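You operate a simulated robot arm through the tools that you are given. There is no shell and no other tool. Be economical: measure what you need, move in short steps, check, and stop when the job is done.

You run a simulated robot arm. Do the job below in one go: nothing can be reset, and whatever is moved stays where it is left.

JOB
Take the box from the black mat of the big table and put it on top of the insert.

The check looks at the end state, three seconds after you hand in, the way a careful person would. Anything else that was tipped, shoved, dropped, spilled or broken makes it a failure.

ROBOT AND FRAMES
A 6-joint arm with a two-finger parallel gripper, fixed in place. Base frame: the origin is at the foot of the arm, x ahead of it, y to its left, z up; the work surface is at about z = 0. Units: m, degrees, N and s.
With the tool pointing down near the work surface it reaches from about 0.14 to 0.58 m from the base axis. Its first joint turns from -66.0 to 66.0 degrees. Payload 2.1 kg.
Tool frame: the origin (TCP) lies between the finger pads and is the grasp point; the fingertips stand 0.03 m ahead of it; z points along the fingers, y is the line along which they close. The gripper opens to 0.094 m. The fingers are 0.028 m wide and 0.01 m thick; the gripper's body (0.05 by 0.096 m) begins 0.055 m behind the TCP.
Orientation is that of the tool frame in the base frame, as [roll, pitch, yaw] about the fixed x, y, z axes, in that order (R = Rz(yaw) Ry(pitch) Rx(roll)). With the fingers straight down and closing along the base's y, the tool's x points along the base's -x, its y along +y and its z along -z.

CONTROLS
- The arm moves only by the tool send_rows. Its argument "motion" is one flat list of numbers, 7 for each row, row after row: the shift along the tool's x, y, z in m, then the turn, a rotation vector about the tool's x, y, z in degrees, then the finger opening in m, from 0 to 0.094. In form: [dx, dy, dz, ax, ay, az, fingers, dx, dy, dz, ax, ay, az, fingers, ...]. A call has 1 to 10 rows; each row is the pose to reach, as a shift and turn from the pose commanded when the call began, along the tool's axes at that moment. Rows are played at 5 a second. More than 0.05 m and 8.6 degrees between two rows, or a gripper value outside its range, and nothing of the call is played. Where a pose cannot be reached the arm comes as near as it can. A force on the tool above 40 N (or 10 N above the force at the start of the call, whichever is more), or a blocked arm, ends the call early, and 0.2 s more pass. The fingers move at their own pace (about 0.072 m/s each) and stop on an object; they squeeze with about 25 N. The grip force told is the motor's: it shows also when the fingers shut on nothing. Time passes only in rows, and 0.2 s behind the last, so rows that repeat a pose let the fingers close. It gives the time, the measured TCP pose, the force on the tool (base axes), the opening and the grip force at its end, in the units of the frame above (readings bear some noise).
- Cameras (640 x 400 px; columns grow to the right, rows downward): "scene" is fixed at [0.064, -0.3759, 0.4868]; the picture's right is [0.71, -0.70, 0.00], its down [-0.38, -0.39, -0.84] and it looks along [0.59, 0.60, -0.54] (base axes); focal length 330 px, centre (320, 200). "wrist" rides on the gripper at [-0.037, 0, -0.058] in the tool frame; the picture's right is [0.00, -1.00, 0.00], its down [0.97, 0.00, -0.24] and it looks along [0.24, 0.00, 0.97] (tool axes); focal length 218 px, centre (320, 200).
- capture(camera): a new picture of that camera. No time passes.
- measure_at(camera, pixels): there is no depth. For up to 12 entries [column, row, z] of the newest picture of that camera ("zoom" is the newest enlarged one), the place [x, y] in the base frame at which the ray of that pixel passes the height z, good to about 0.003 m. No time passes.
- close_up(camera, box): a new picture of the part [left, top, right, bottom] of that camera's present view, enlarged. No time passes.
- close_job(): hands the job in; it is judged then, once.

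Work in short steps. Measure before you move; look again where a grasp or a placing could have gone wrong, and mend it. You have 60 turns and 26 pictures in all, those below and enlarged ones among them. Open the gripper and draw the arm clear of the work before you hand the job in, unless the task says otherwise; then end with one line.

The tools are called after ">>>" by a JSON object that holds its "fn" and its "kwargs". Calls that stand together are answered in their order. send_rows: Moves the arm, as the interface text tells. Its arguments: {"type":"object","properties":{"motion":{"type":"array"}},"required":["motion"]} The other tools are called the same way: capture (camera) takes a picture; measure_at (camera, pixels) gives the place at which the rays of pixels pass given heights; close_up (camera, box) takes an enlarged picture of a part of a camera's view; close_job () hands the job in.

At the start:

```text
clock: 0.0
tool_pos: [0.3101, 0.1353, 0.2809]
ee_rot: [-180.0, 0.0, 180.0]
contact_force: [0.2, -0.1, 0.0]
width: 0.0938
gripper_force: 0.1
```

scene: 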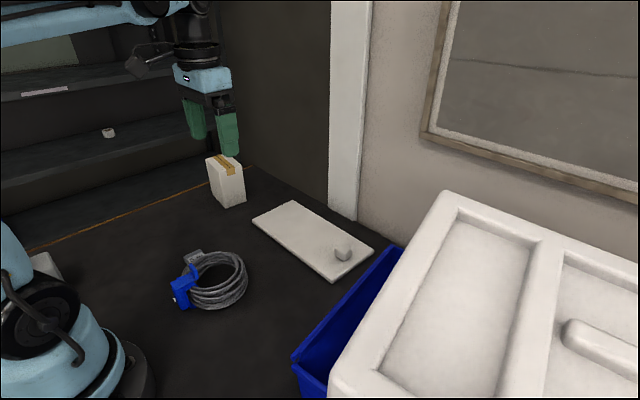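
wrist: 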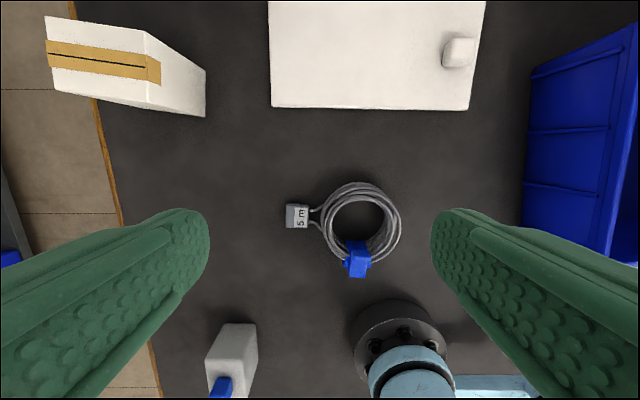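

The box looks like the taped carton at scene (226,182), and the insert is perhaps the white plate at (312,240), which has a small knob. I'll look closer at both.

>>> {"fn": "close_up", "kwargs": {"camera": "scene", "box": [180, 130, 400, 290]}}

>>> {"fn": "close_up", "kwargs": {"camera": "wrist", "box": [0, 0, 640, 400]}}

>>> {"fn": "measure_at", "kwargs": {"camera": "wrist", "pixels": [[206, 117, 0], [206, 70, 0.08], [142, 31, 0.08], [158, 85, 0.08], [46, 17, 0.08], [54, 92, 0.08], [272, 107, 0.015], [469, 110, 0.015], [485, 0, 0.015], [268, 0, 0.015], [458, 52, 0.03], [145, 105, 0]]}}

>>> {"fn": "measure_at", "kwargs": {"camera": "scene", "pixels": [[221, 209, 0], [246, 202, 0], [252, 219, 0.015], [291, 201, 0.015], [373, 250, 0.015], [332, 280, 0.015], [342, 262, 0.015], [206, 158, 0.08], [217, 178, 0.08], [242, 166, 0.08], [231, 155, 0.08], [213, 195, 0]]}}

```text
2.50 times, centred on (290, 210) of scene
```

zoom: 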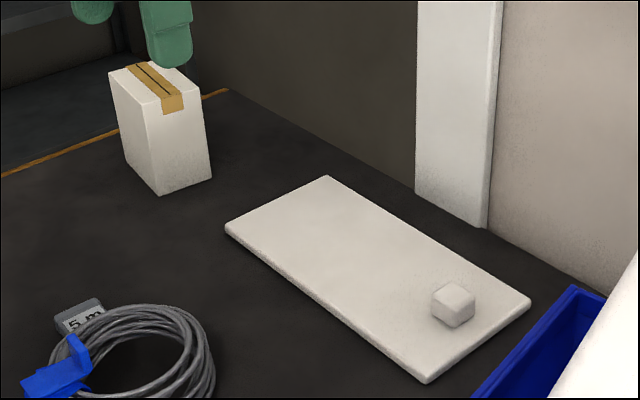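

```text
1.00 times, centred on (320, 200) of wrist
```

zoom: 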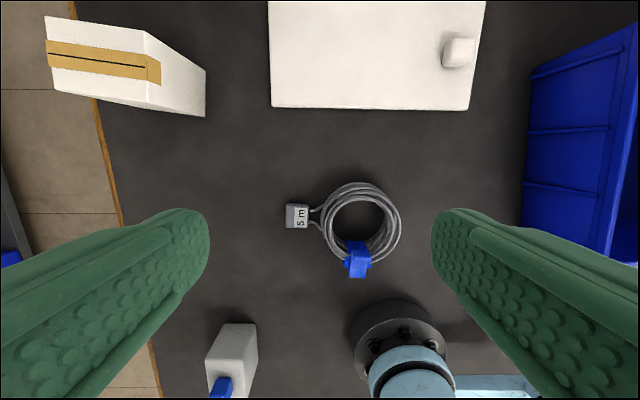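

```text
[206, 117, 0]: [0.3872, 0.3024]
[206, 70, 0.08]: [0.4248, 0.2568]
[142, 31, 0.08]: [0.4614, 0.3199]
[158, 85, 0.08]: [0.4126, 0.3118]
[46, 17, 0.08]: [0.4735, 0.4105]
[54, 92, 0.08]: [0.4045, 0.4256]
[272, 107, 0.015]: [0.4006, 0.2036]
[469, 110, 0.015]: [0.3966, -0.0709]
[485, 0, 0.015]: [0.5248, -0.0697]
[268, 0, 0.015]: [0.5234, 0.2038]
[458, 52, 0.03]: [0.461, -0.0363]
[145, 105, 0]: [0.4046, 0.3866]
```

```text
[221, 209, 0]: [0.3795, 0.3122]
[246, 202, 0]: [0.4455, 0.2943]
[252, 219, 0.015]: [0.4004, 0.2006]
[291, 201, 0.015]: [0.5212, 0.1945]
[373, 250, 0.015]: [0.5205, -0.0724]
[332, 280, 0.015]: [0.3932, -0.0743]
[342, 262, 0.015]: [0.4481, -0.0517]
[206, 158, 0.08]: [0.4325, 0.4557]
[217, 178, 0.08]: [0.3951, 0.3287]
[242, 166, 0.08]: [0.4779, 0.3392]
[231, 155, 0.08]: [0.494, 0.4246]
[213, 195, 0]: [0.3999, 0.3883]
```

The taped carton stands at about x 0.38–0.45, y 0.30–0.39. The plate covers x 0.40–0.52, y -0.07–0.20. The white object at the scene's right could also be an "insert", so I'll raise the arm a little and move right to see it.

>>> {"fn": "send_rows", "kwargs": {"motion": [0, -0.03, -0.04, 0, 0, 0, 0.094, 0, -0.07, -0.06, 0, 0, 0, 0.094, 0, -0.11, -0.08, 0, 0, 0, 0.094, 0, -0.13, -0.08, 0, 0, 0, 0.094]}}

>>> {"fn": "capture", "kwargs": {"camera": "wrist"}}

```text
clock: 1.0
tool_pos: [0.3083, 0.0052, 0.3611]
ee_rot: [-180.0, 0.0, -179.9]
contact_force: [0.3, -0.4, 0.6]
width: 0.0939
gripper_force: 0.0
```

```text
21 pictures are left
```

wrist: 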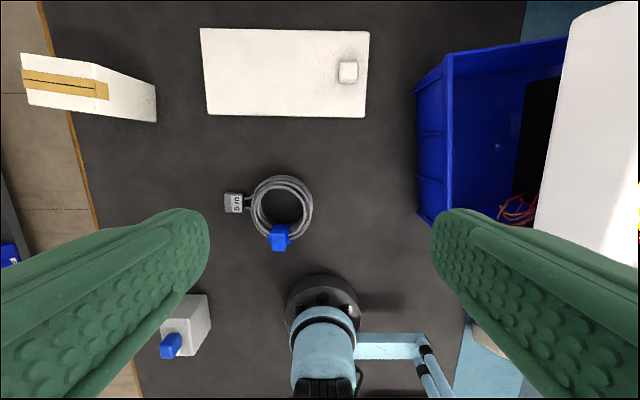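

The bin holds cables and the white thing beyond it is large. I'll check the second white object at wrist (188,325) and the big white one before I decide.

>>> {"fn": "close_up", "kwargs": {"camera": "wrist", "box": [120, 260, 280, 380]}}

>>> {"fn": "close_up", "kwargs": {"camera": "scene", "box": [0, 0, 260, 300]}}

>>> {"fn": "measure_at", "kwargs": {"camera": "wrist", "pixels": [[348, 70, 0.015], [348, 70, 0.03], [366, 117, 0.01], [207, 114, 0.01], [200, 29, 0.01], [369, 33, 0.01], [157, 121, 0], [157, 85, 0], [170, 340, 0.05], [200, 310, 0.05], [110, 112, 0.09], [109, 82, 0.09]]}}

```text
3.33 times, centred on (200, 320) of wrist
```

zoom: 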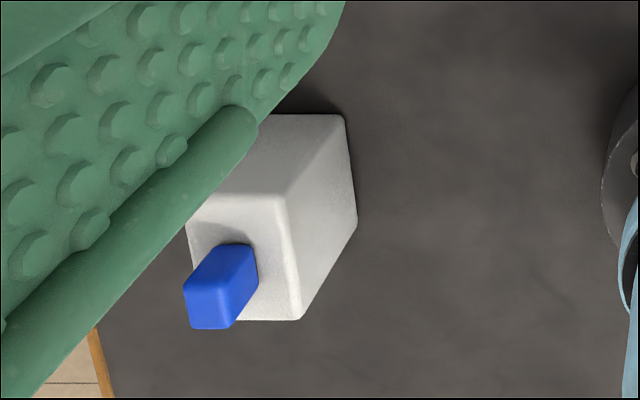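

```text
1.33 times, centred on (130, 150) of scene
```

zoom: 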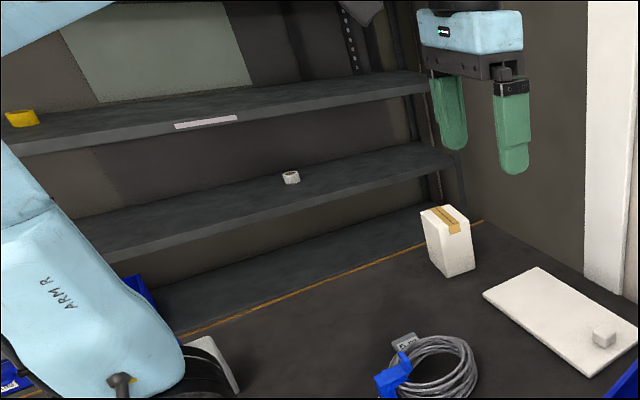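

```text
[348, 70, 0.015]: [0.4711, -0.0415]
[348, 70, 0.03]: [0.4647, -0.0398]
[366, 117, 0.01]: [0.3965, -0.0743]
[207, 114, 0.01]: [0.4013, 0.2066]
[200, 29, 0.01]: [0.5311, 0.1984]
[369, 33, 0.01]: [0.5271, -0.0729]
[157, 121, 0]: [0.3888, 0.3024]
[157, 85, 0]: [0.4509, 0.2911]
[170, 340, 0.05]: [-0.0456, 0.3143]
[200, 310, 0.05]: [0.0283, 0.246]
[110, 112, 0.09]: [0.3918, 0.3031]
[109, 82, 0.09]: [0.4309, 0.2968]
```

The carton with tape is the box and the flat plate is the insert. Next I work out the carton's height and yaw from its corners: zoomed scene top corners near (221,173) and (242,164), base corner near (226,208).

>>> {"fn": "close_up", "kwargs": {"camera": "wrist", "box": [0, 30, 192, 150]}}

>>> {"fn": "measure_at", "kwargs": {"camera": "scene", "pixels": [[226, 208, 0], [247, 202, 0], [212, 194, 0], [221, 173, 0.09], [221, 173, 0.1], [221, 173, 0.11], [242, 164, 0.1], [242, 164, 0.11], [205, 159, 0.1], [205, 159, 0.11], [228, 155, 0.1], [228, 155, 0.11]]}}

```text
3.33 times, centred on (96, 90) of wrist
```

zoom: 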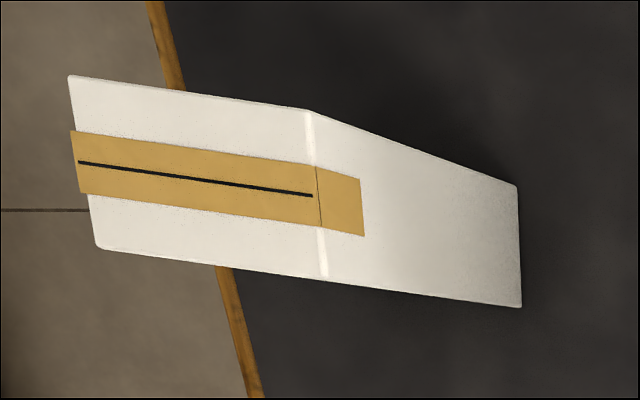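

```text
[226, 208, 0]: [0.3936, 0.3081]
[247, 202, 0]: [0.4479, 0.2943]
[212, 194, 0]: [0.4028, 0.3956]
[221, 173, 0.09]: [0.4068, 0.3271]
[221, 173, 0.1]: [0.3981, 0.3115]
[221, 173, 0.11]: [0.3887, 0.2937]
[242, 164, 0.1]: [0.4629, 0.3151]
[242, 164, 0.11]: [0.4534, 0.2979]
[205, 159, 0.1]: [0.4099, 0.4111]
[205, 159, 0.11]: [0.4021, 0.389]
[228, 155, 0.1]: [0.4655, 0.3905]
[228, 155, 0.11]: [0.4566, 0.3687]
```

>>> {"fn": "measure_at", "kwargs": {"camera": "zoom", "pixels": [[520, 306, 0], [517, 186, 0], [308, 112, 0.1], [325, 280, 0.1], [308, 112, 0.107], [325, 280, 0.107], [98, 246, 0.107], [69, 77, 0.107], [98, 246, 0.1], [69, 77, 0.1], [325, 280, 0.113], [308, 112, 0.113]]}}

```text
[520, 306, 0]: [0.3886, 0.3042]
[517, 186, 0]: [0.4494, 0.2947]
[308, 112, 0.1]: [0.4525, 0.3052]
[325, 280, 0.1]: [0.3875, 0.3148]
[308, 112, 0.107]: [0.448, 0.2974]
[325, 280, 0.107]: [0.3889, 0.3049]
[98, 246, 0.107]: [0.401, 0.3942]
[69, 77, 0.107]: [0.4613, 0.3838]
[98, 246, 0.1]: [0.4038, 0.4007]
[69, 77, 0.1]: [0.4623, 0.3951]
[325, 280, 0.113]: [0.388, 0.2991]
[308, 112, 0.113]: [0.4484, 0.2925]
```

The carton has its centre at about (0.425, 0.345), is about 0.061 × 0.09 × 0.107 m, and its short side points to about -8.5°. I move above it at z 0.22 and turn the fingers to close along the short side.

>>> {"fn": "send_rows", "kwargs": {"motion": [-0.0117, 0.0339, 0.0141, 0, 0, -8.15, 0.094, -0.0234, 0.0678, 0.0282, 0, 0, -16.3, 0.094, -0.0351, 0.1017, 0.0423, 0, 0, -24.45, 0.094, -0.0468, 0.1356, 0.0564, 0, 0, -32.6, 0.094, -0.0585, 0.1695, 0.0705, 0, 0, -40.75, 0.094, -0.0702, 0.2034, 0.0846, 0, 0, -48.9, 0.094, -0.0819, 0.2373, 0.0987, 0, 0, -57.05, 0.094, -0.0936, 0.2712, 0.1128, 0, 0, -65.2, 0.094, -0.1053, 0.3051, 0.1269, 0, 0, -73.35, 0.094, -0.117, 0.339, 0.141, 0, 0, -81.5, 0.094]}}

>>> {"fn": "capture", "kwargs": {"camera": "wrist"}}

```text
clock: 3.2
tool_pos: [0.4259, 0.3452, 0.2197]
ee_rot: [180.0, 0.0, -98.4]
contact_force: [0.0, -0.3, -0.2]
width: 0.094
gripper_force: 0.0
```

```text
17 pictures are left
```

wrist: 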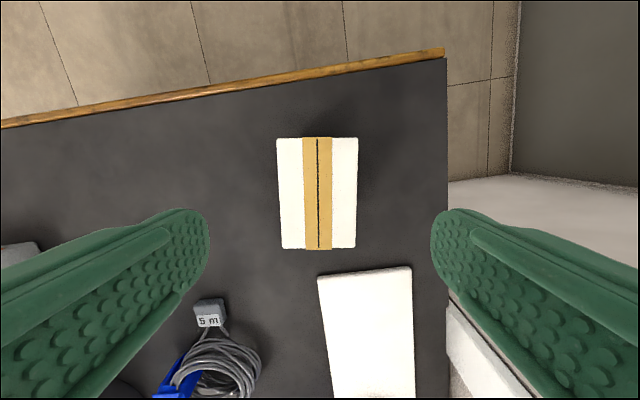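

The carton is squared up in the wrist view (columns 277–358, centre 318). I check its top corners at z 0.107.

>>> {"fn": "measure_at", "kwargs": {"camera": "wrist", "pixels": [[277, 139, 0.107], [358, 139, 0.107], [356, 248, 0.107], [282, 248, 0.107], [318, 270, 0.01], [410, 267, 0.01]]}}

```text
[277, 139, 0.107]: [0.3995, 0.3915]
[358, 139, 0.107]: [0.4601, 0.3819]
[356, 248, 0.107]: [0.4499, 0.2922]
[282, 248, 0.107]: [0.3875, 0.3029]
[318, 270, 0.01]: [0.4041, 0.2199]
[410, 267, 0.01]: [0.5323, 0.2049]
```

The centre is (0.424, 0.342) and it lines up with the tool. I go down to z 0.072 with the fingers open.

>>> {"fn": "send_rows", "kwargs": {"motion": [0.001, 0.001, 0.03, 0, 0, 0, 0.094, 0.002, 0.001, 0.06, 0, 0, 0, 0.094, 0.003, 0.001, 0.09, 0, 0, 0, 0.094, 0.003, 0.001, 0.115, 0, 0, 0, 0.094, 0.003, 0.001, 0.135, 0, 0, 0, 0.094, 0.003, 0.001, 0.148, 0, 0, 0, 0.094]}}

```text
clock: 4.6
tool_pos: [0.4251, 0.3416, 0.0724]
ee_rot: [180.0, 0.0, -98.5]
contact_force: [0.2, 0.2, -0.2]
width: 0.0939
gripper_force: 0.2
```

No contact on the way down. I close the fingers on the carton.

>>> {"fn": "send_rows", "kwargs": {"motion": [0, 0, 0, 0, 0, 0, 0.075, 0, 0, 0, 0, 0, 0, 0.065, 0, 0, 0, 0, 0, 0, 0.055, 0, 0, 0, 0, 0, 0, 0.05, 0, 0, 0, 0, 0, 0, 0.05]}}

>>> {"fn": "capture", "kwargs": {"camera": "scene"}}

```text
clock: 5.8
tool_pos: [0.4248, 0.3416, 0.0726]
ee_rot: [-180.0, -0.1, -98.4]
contact_force: [0.1, 0.3, -0.4]
width: 0.0663
gripper_force: 25.2
```

```text
16 pictures are left
```

scene: 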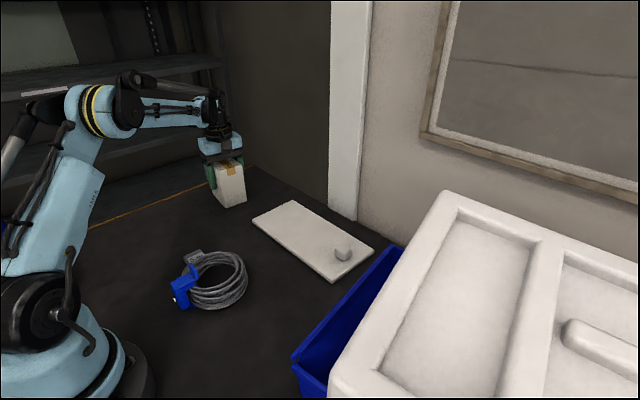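

The fingers hold at 0.066 m with 25 N. I lift slowly by 0.08 m.

>>> {"fn": "send_rows", "kwargs": {"motion": [0, 0, -0.01, 0, 0, 0, 0.05, 0, 0, -0.025, 0, 0, 0, 0.05, 0, 0, -0.045, 0, 0, 0, 0.05, 0, 0, -0.065, 0, 0, 0, 0.05, 0, 0, -0.08, 0, 0, 0, 0.05, 0, 0, -0.08, 0, 0, 0, 0.05]}}

>>> {"fn": "capture", "kwargs": {"camera": "wrist"}}

>>> {"fn": "capture", "kwargs": {"camera": "scene"}}

```text
clock: 7.2
tool_pos: [0.4248, 0.3403, 0.1533]
ee_rot: [180.0, 0.1, -98.6]
contact_force: [0.1, -0.6, -2.8]
width: 0.0615
gripper_force: 25.0
```

```text
15 pictures are left
```

wrist: 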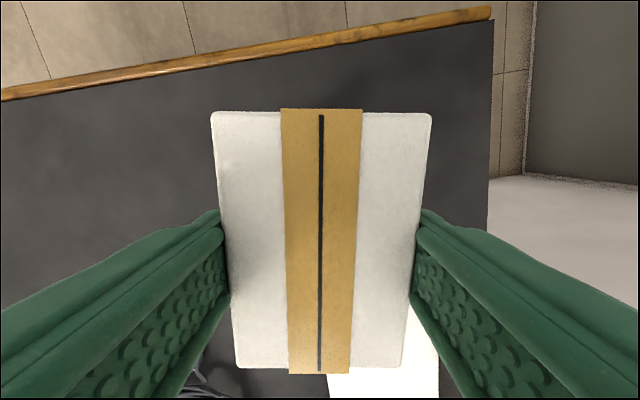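

```text
14 pictures are left
```

scene: 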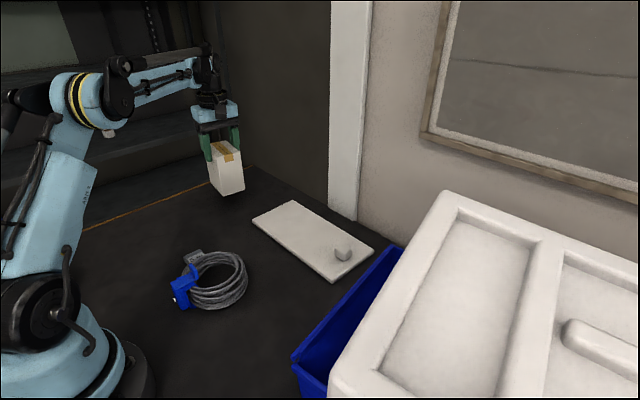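

The carton is lifted cleanly, with width 0.0615 and about 3 N of weight. I carry it at this height to about (0.463, 0.085), clear of the knob at y -0.04, and turn it square to the plate.

>>> {"fn": "send_rows", "kwargs": {"motion": [0.015, -0.005, 0, 0, 0, -0.6, 0.05, 0.045, -0.0137, 0, 0, 0, -1.7, 0.05, 0.08, -0.0244, 0, 0, 0, -3, 0.05, 0.115, -0.0351, 0, 0, 0, -4.2, 0.05, 0.15, -0.0458, 0, 0, 0, -5.4, 0.05, 0.185, -0.0565, 0, 0, 0, -6.6, 0.05, 0.215, -0.0656, 0, 0, 0, -7.6, 0.05, 0.237, -0.0724, 0, 0, 0, -8.2, 0.05, 0.2466, -0.0753, 0, 0, 0, -8.5, 0.05, 0.2466, -0.0753, 0, 0, 0, -8.5, 0.05]}}

>>> {"fn": "capture", "kwargs": {"camera": "scene"}}

>>> {"fn": "capture", "kwargs": {"camera": "wrist"}}

```text
clock: 9.4
tool_pos: [0.4635, 0.0866, 0.1524]
ee_rot: [180.0, 0.1, -90.0]
contact_force: [0.2, -0.8, -2.4]
width: 0.0613
gripper_force: 24.8
```

```text
13 pictures are left
```

scene: 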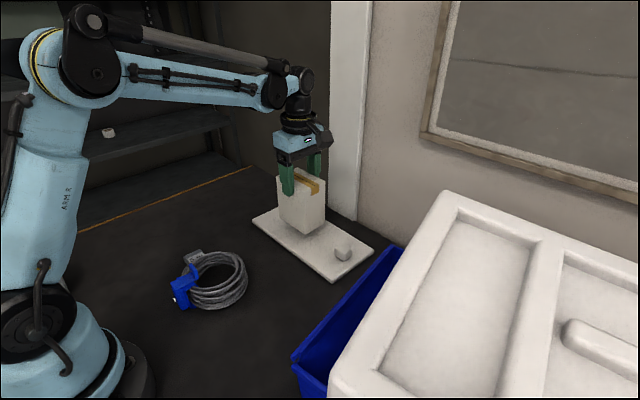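

```text
12 pictures are left
```

wrist: 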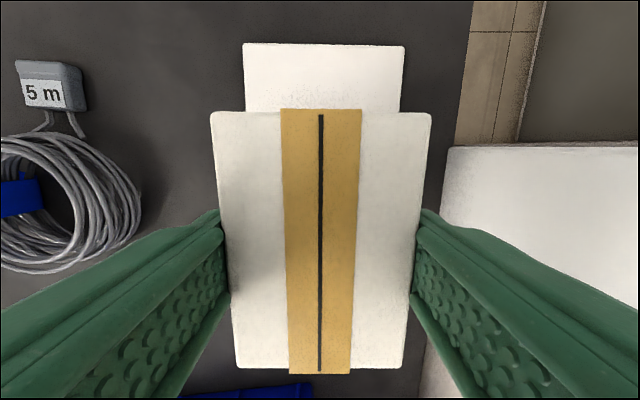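

The carton is centred over the free part of the plate. I lower it to just above the plate.

>>> {"fn": "send_rows", "kwargs": {"motion": [0, 0, 0.015, 0, 0, 0, 0.05, 0, 0, 0.03, 0, 0, 0, 0.05, 0, 0, 0.045, 0, 0, 0, 0.05, 0, 0, 0.055, 0, 0, 0, 0.05, 0, 0, 0.055, 0, 0, 0, 0.05]}}

>>> {"fn": "close_up", "kwargs": {"camera": "scene", "box": [230, 140, 390, 290]}}

```text
clock: 10.0
tool_pos: [0.4624, 0.0867, 0.1269]
ee_rot: [-180.0, 0.0, -90.0]
contact_force: [-0.4, 0.8, 21.4]
width: 0.0616
gripper_force: 24.6
stopped in row 3: the force on the tool passed its limit (the readings are from after the stop); the commanded pose is now the measured one
```

```text
2.67 times, centred on (310, 215) of scene
```

zoom: 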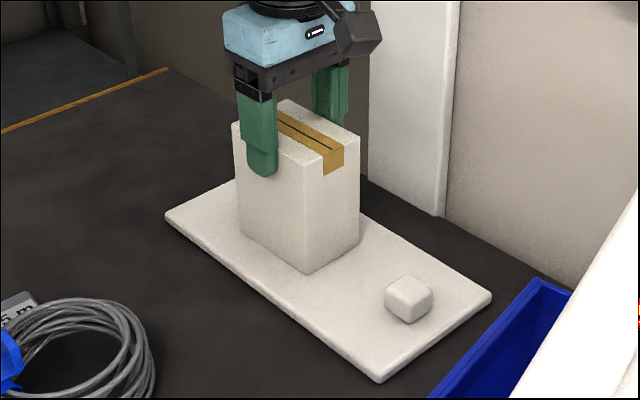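

It stopped at z 0.127 with 21 N. In the zoom the carton's base meets the plate at (308,272) and the fingers grip only its top 0.03 m, so it slid down in the grip during the lift and now rests on the plate. I check at finer scale that it stands flat before releasing.

>>> {"fn": "send_rows", "kwargs": {"motion": [0, 0, -0.0005, 0, 0, 0, 0.05, 0, 0, -0.0005, 0, 0, 0, 0.05]}}

>>> {"fn": "close_up", "kwargs": {"camera": "scene", "box": [260, 170, 356, 250]}}

>>> {"fn": "capture", "kwargs": {"camera": "wrist"}}

```text
clock: 10.6
tool_pos: [0.4629, 0.0876, 0.1271]
ee_rot: [180.0, 0.0, -90.0]
contact_force: [-0.1, -0.5, 23.6]
width: 0.0618
gripper_force: 24.8
```

```text
5.00 times, centred on (308, 210) of scene
```

zoom: 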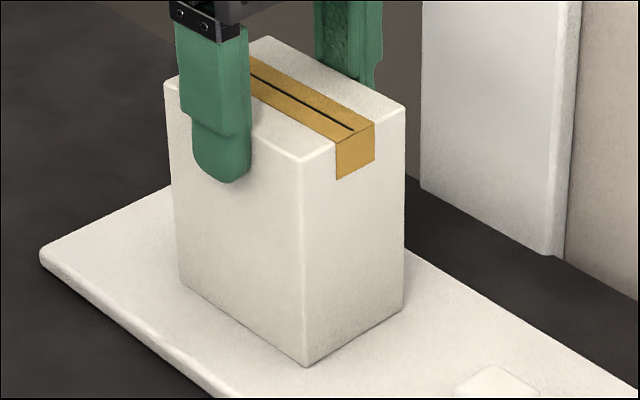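

```text
9 pictures are left
```

wrist: 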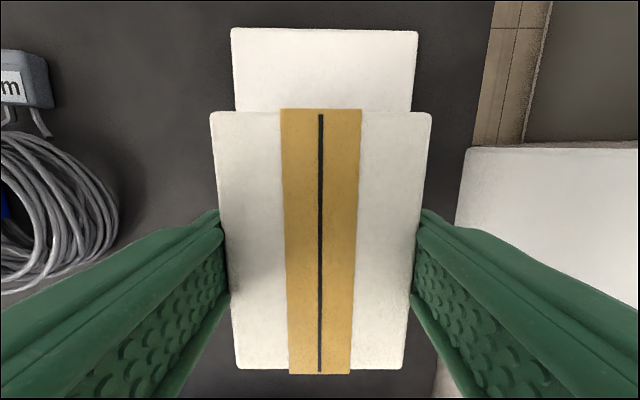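

The base sits flat on the plate all along its lower edges. I ease the press by a millimetre or two and open slowly.

>>> {"fn": "send_rows", "kwargs": {"motion": [0, 0, -0.001, 0, 0, 0, 0.05, 0, 0, -0.0015, 0, 0, 0, 0.05, 0, 0, -0.0015, 0, 0, 0, 0.064, 0, 0, -0.0015, 0, 0, 0, 0.07, 0, 0, -0.0015, 0, 0, 0, 0.08, 0, 0, -0.0015, 0, 0, 0, 0.094, 0, 0, -0.0015, 0, 0, 0, 0.094]}}

>>> {"fn": "close_up", "kwargs": {"camera": "scene", "box": [230, 140, 390, 290]}}

```text
clock: 12.2
tool_pos: [0.4636, 0.0869, 0.1276]
ee_rot: [179.9, 0.0, -90.0]
contact_force: [0.3, 0.1, -0.3]
width: 0.0938
gripper_force: 0.1
```

```text
2.67 times, centred on (310, 215) of scene
```

zoom: 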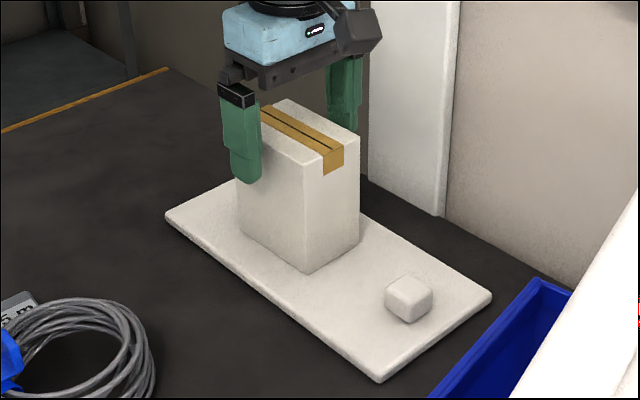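

The carton is free and has not moved. I raise the arm straight up, then back away from the work.

>>> {"fn": "send_rows", "kwargs": {"motion": [0, 0, -0.02, 0, 0, 0, 0.094, 0, 0, -0.05, 0, 0, 0, 0.094, 0, 0, -0.09, 0, 0, 0, 0.094, 0, 0, -0.13, 0, 0, 0, 0.094, 0, 0.04, -0.15, 0, 0, 0, 0.094, 0, 0.08, -0.16, 0, 0, 0, 0.094, 0, 0.12, -0.16, 0, 0, 0, 0.094, 0, 0.15, -0.16, 0, 0, 0, 0.094]}}

>>> {"fn": "capture", "kwargs": {"camera": "scene"}}

```text
clock: 14.0
tool_pos: [0.3131, 0.0884, 0.2887]
ee_rot: [179.9, 0.0, -90.0]
contact_force: [0.3, -0.7, -0.2]
width: 0.0942
gripper_force: 0.0
```

```text
7 pictures are left
```

scene: 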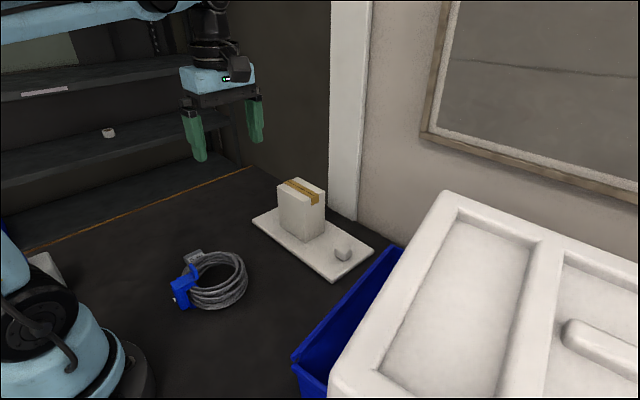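

The carton stands upright on the plate at scene (302,208), everything else is where it was, and the arm is clear. I hand in.

>>> {"fn": "close_job", "kwargs": {}}

```text
The job is handed in.
```

The taped carton now stands upright on the white plate, which I took to be the insert. Nothing else was disturbed, and the gripper is open with the arm drawn clear.
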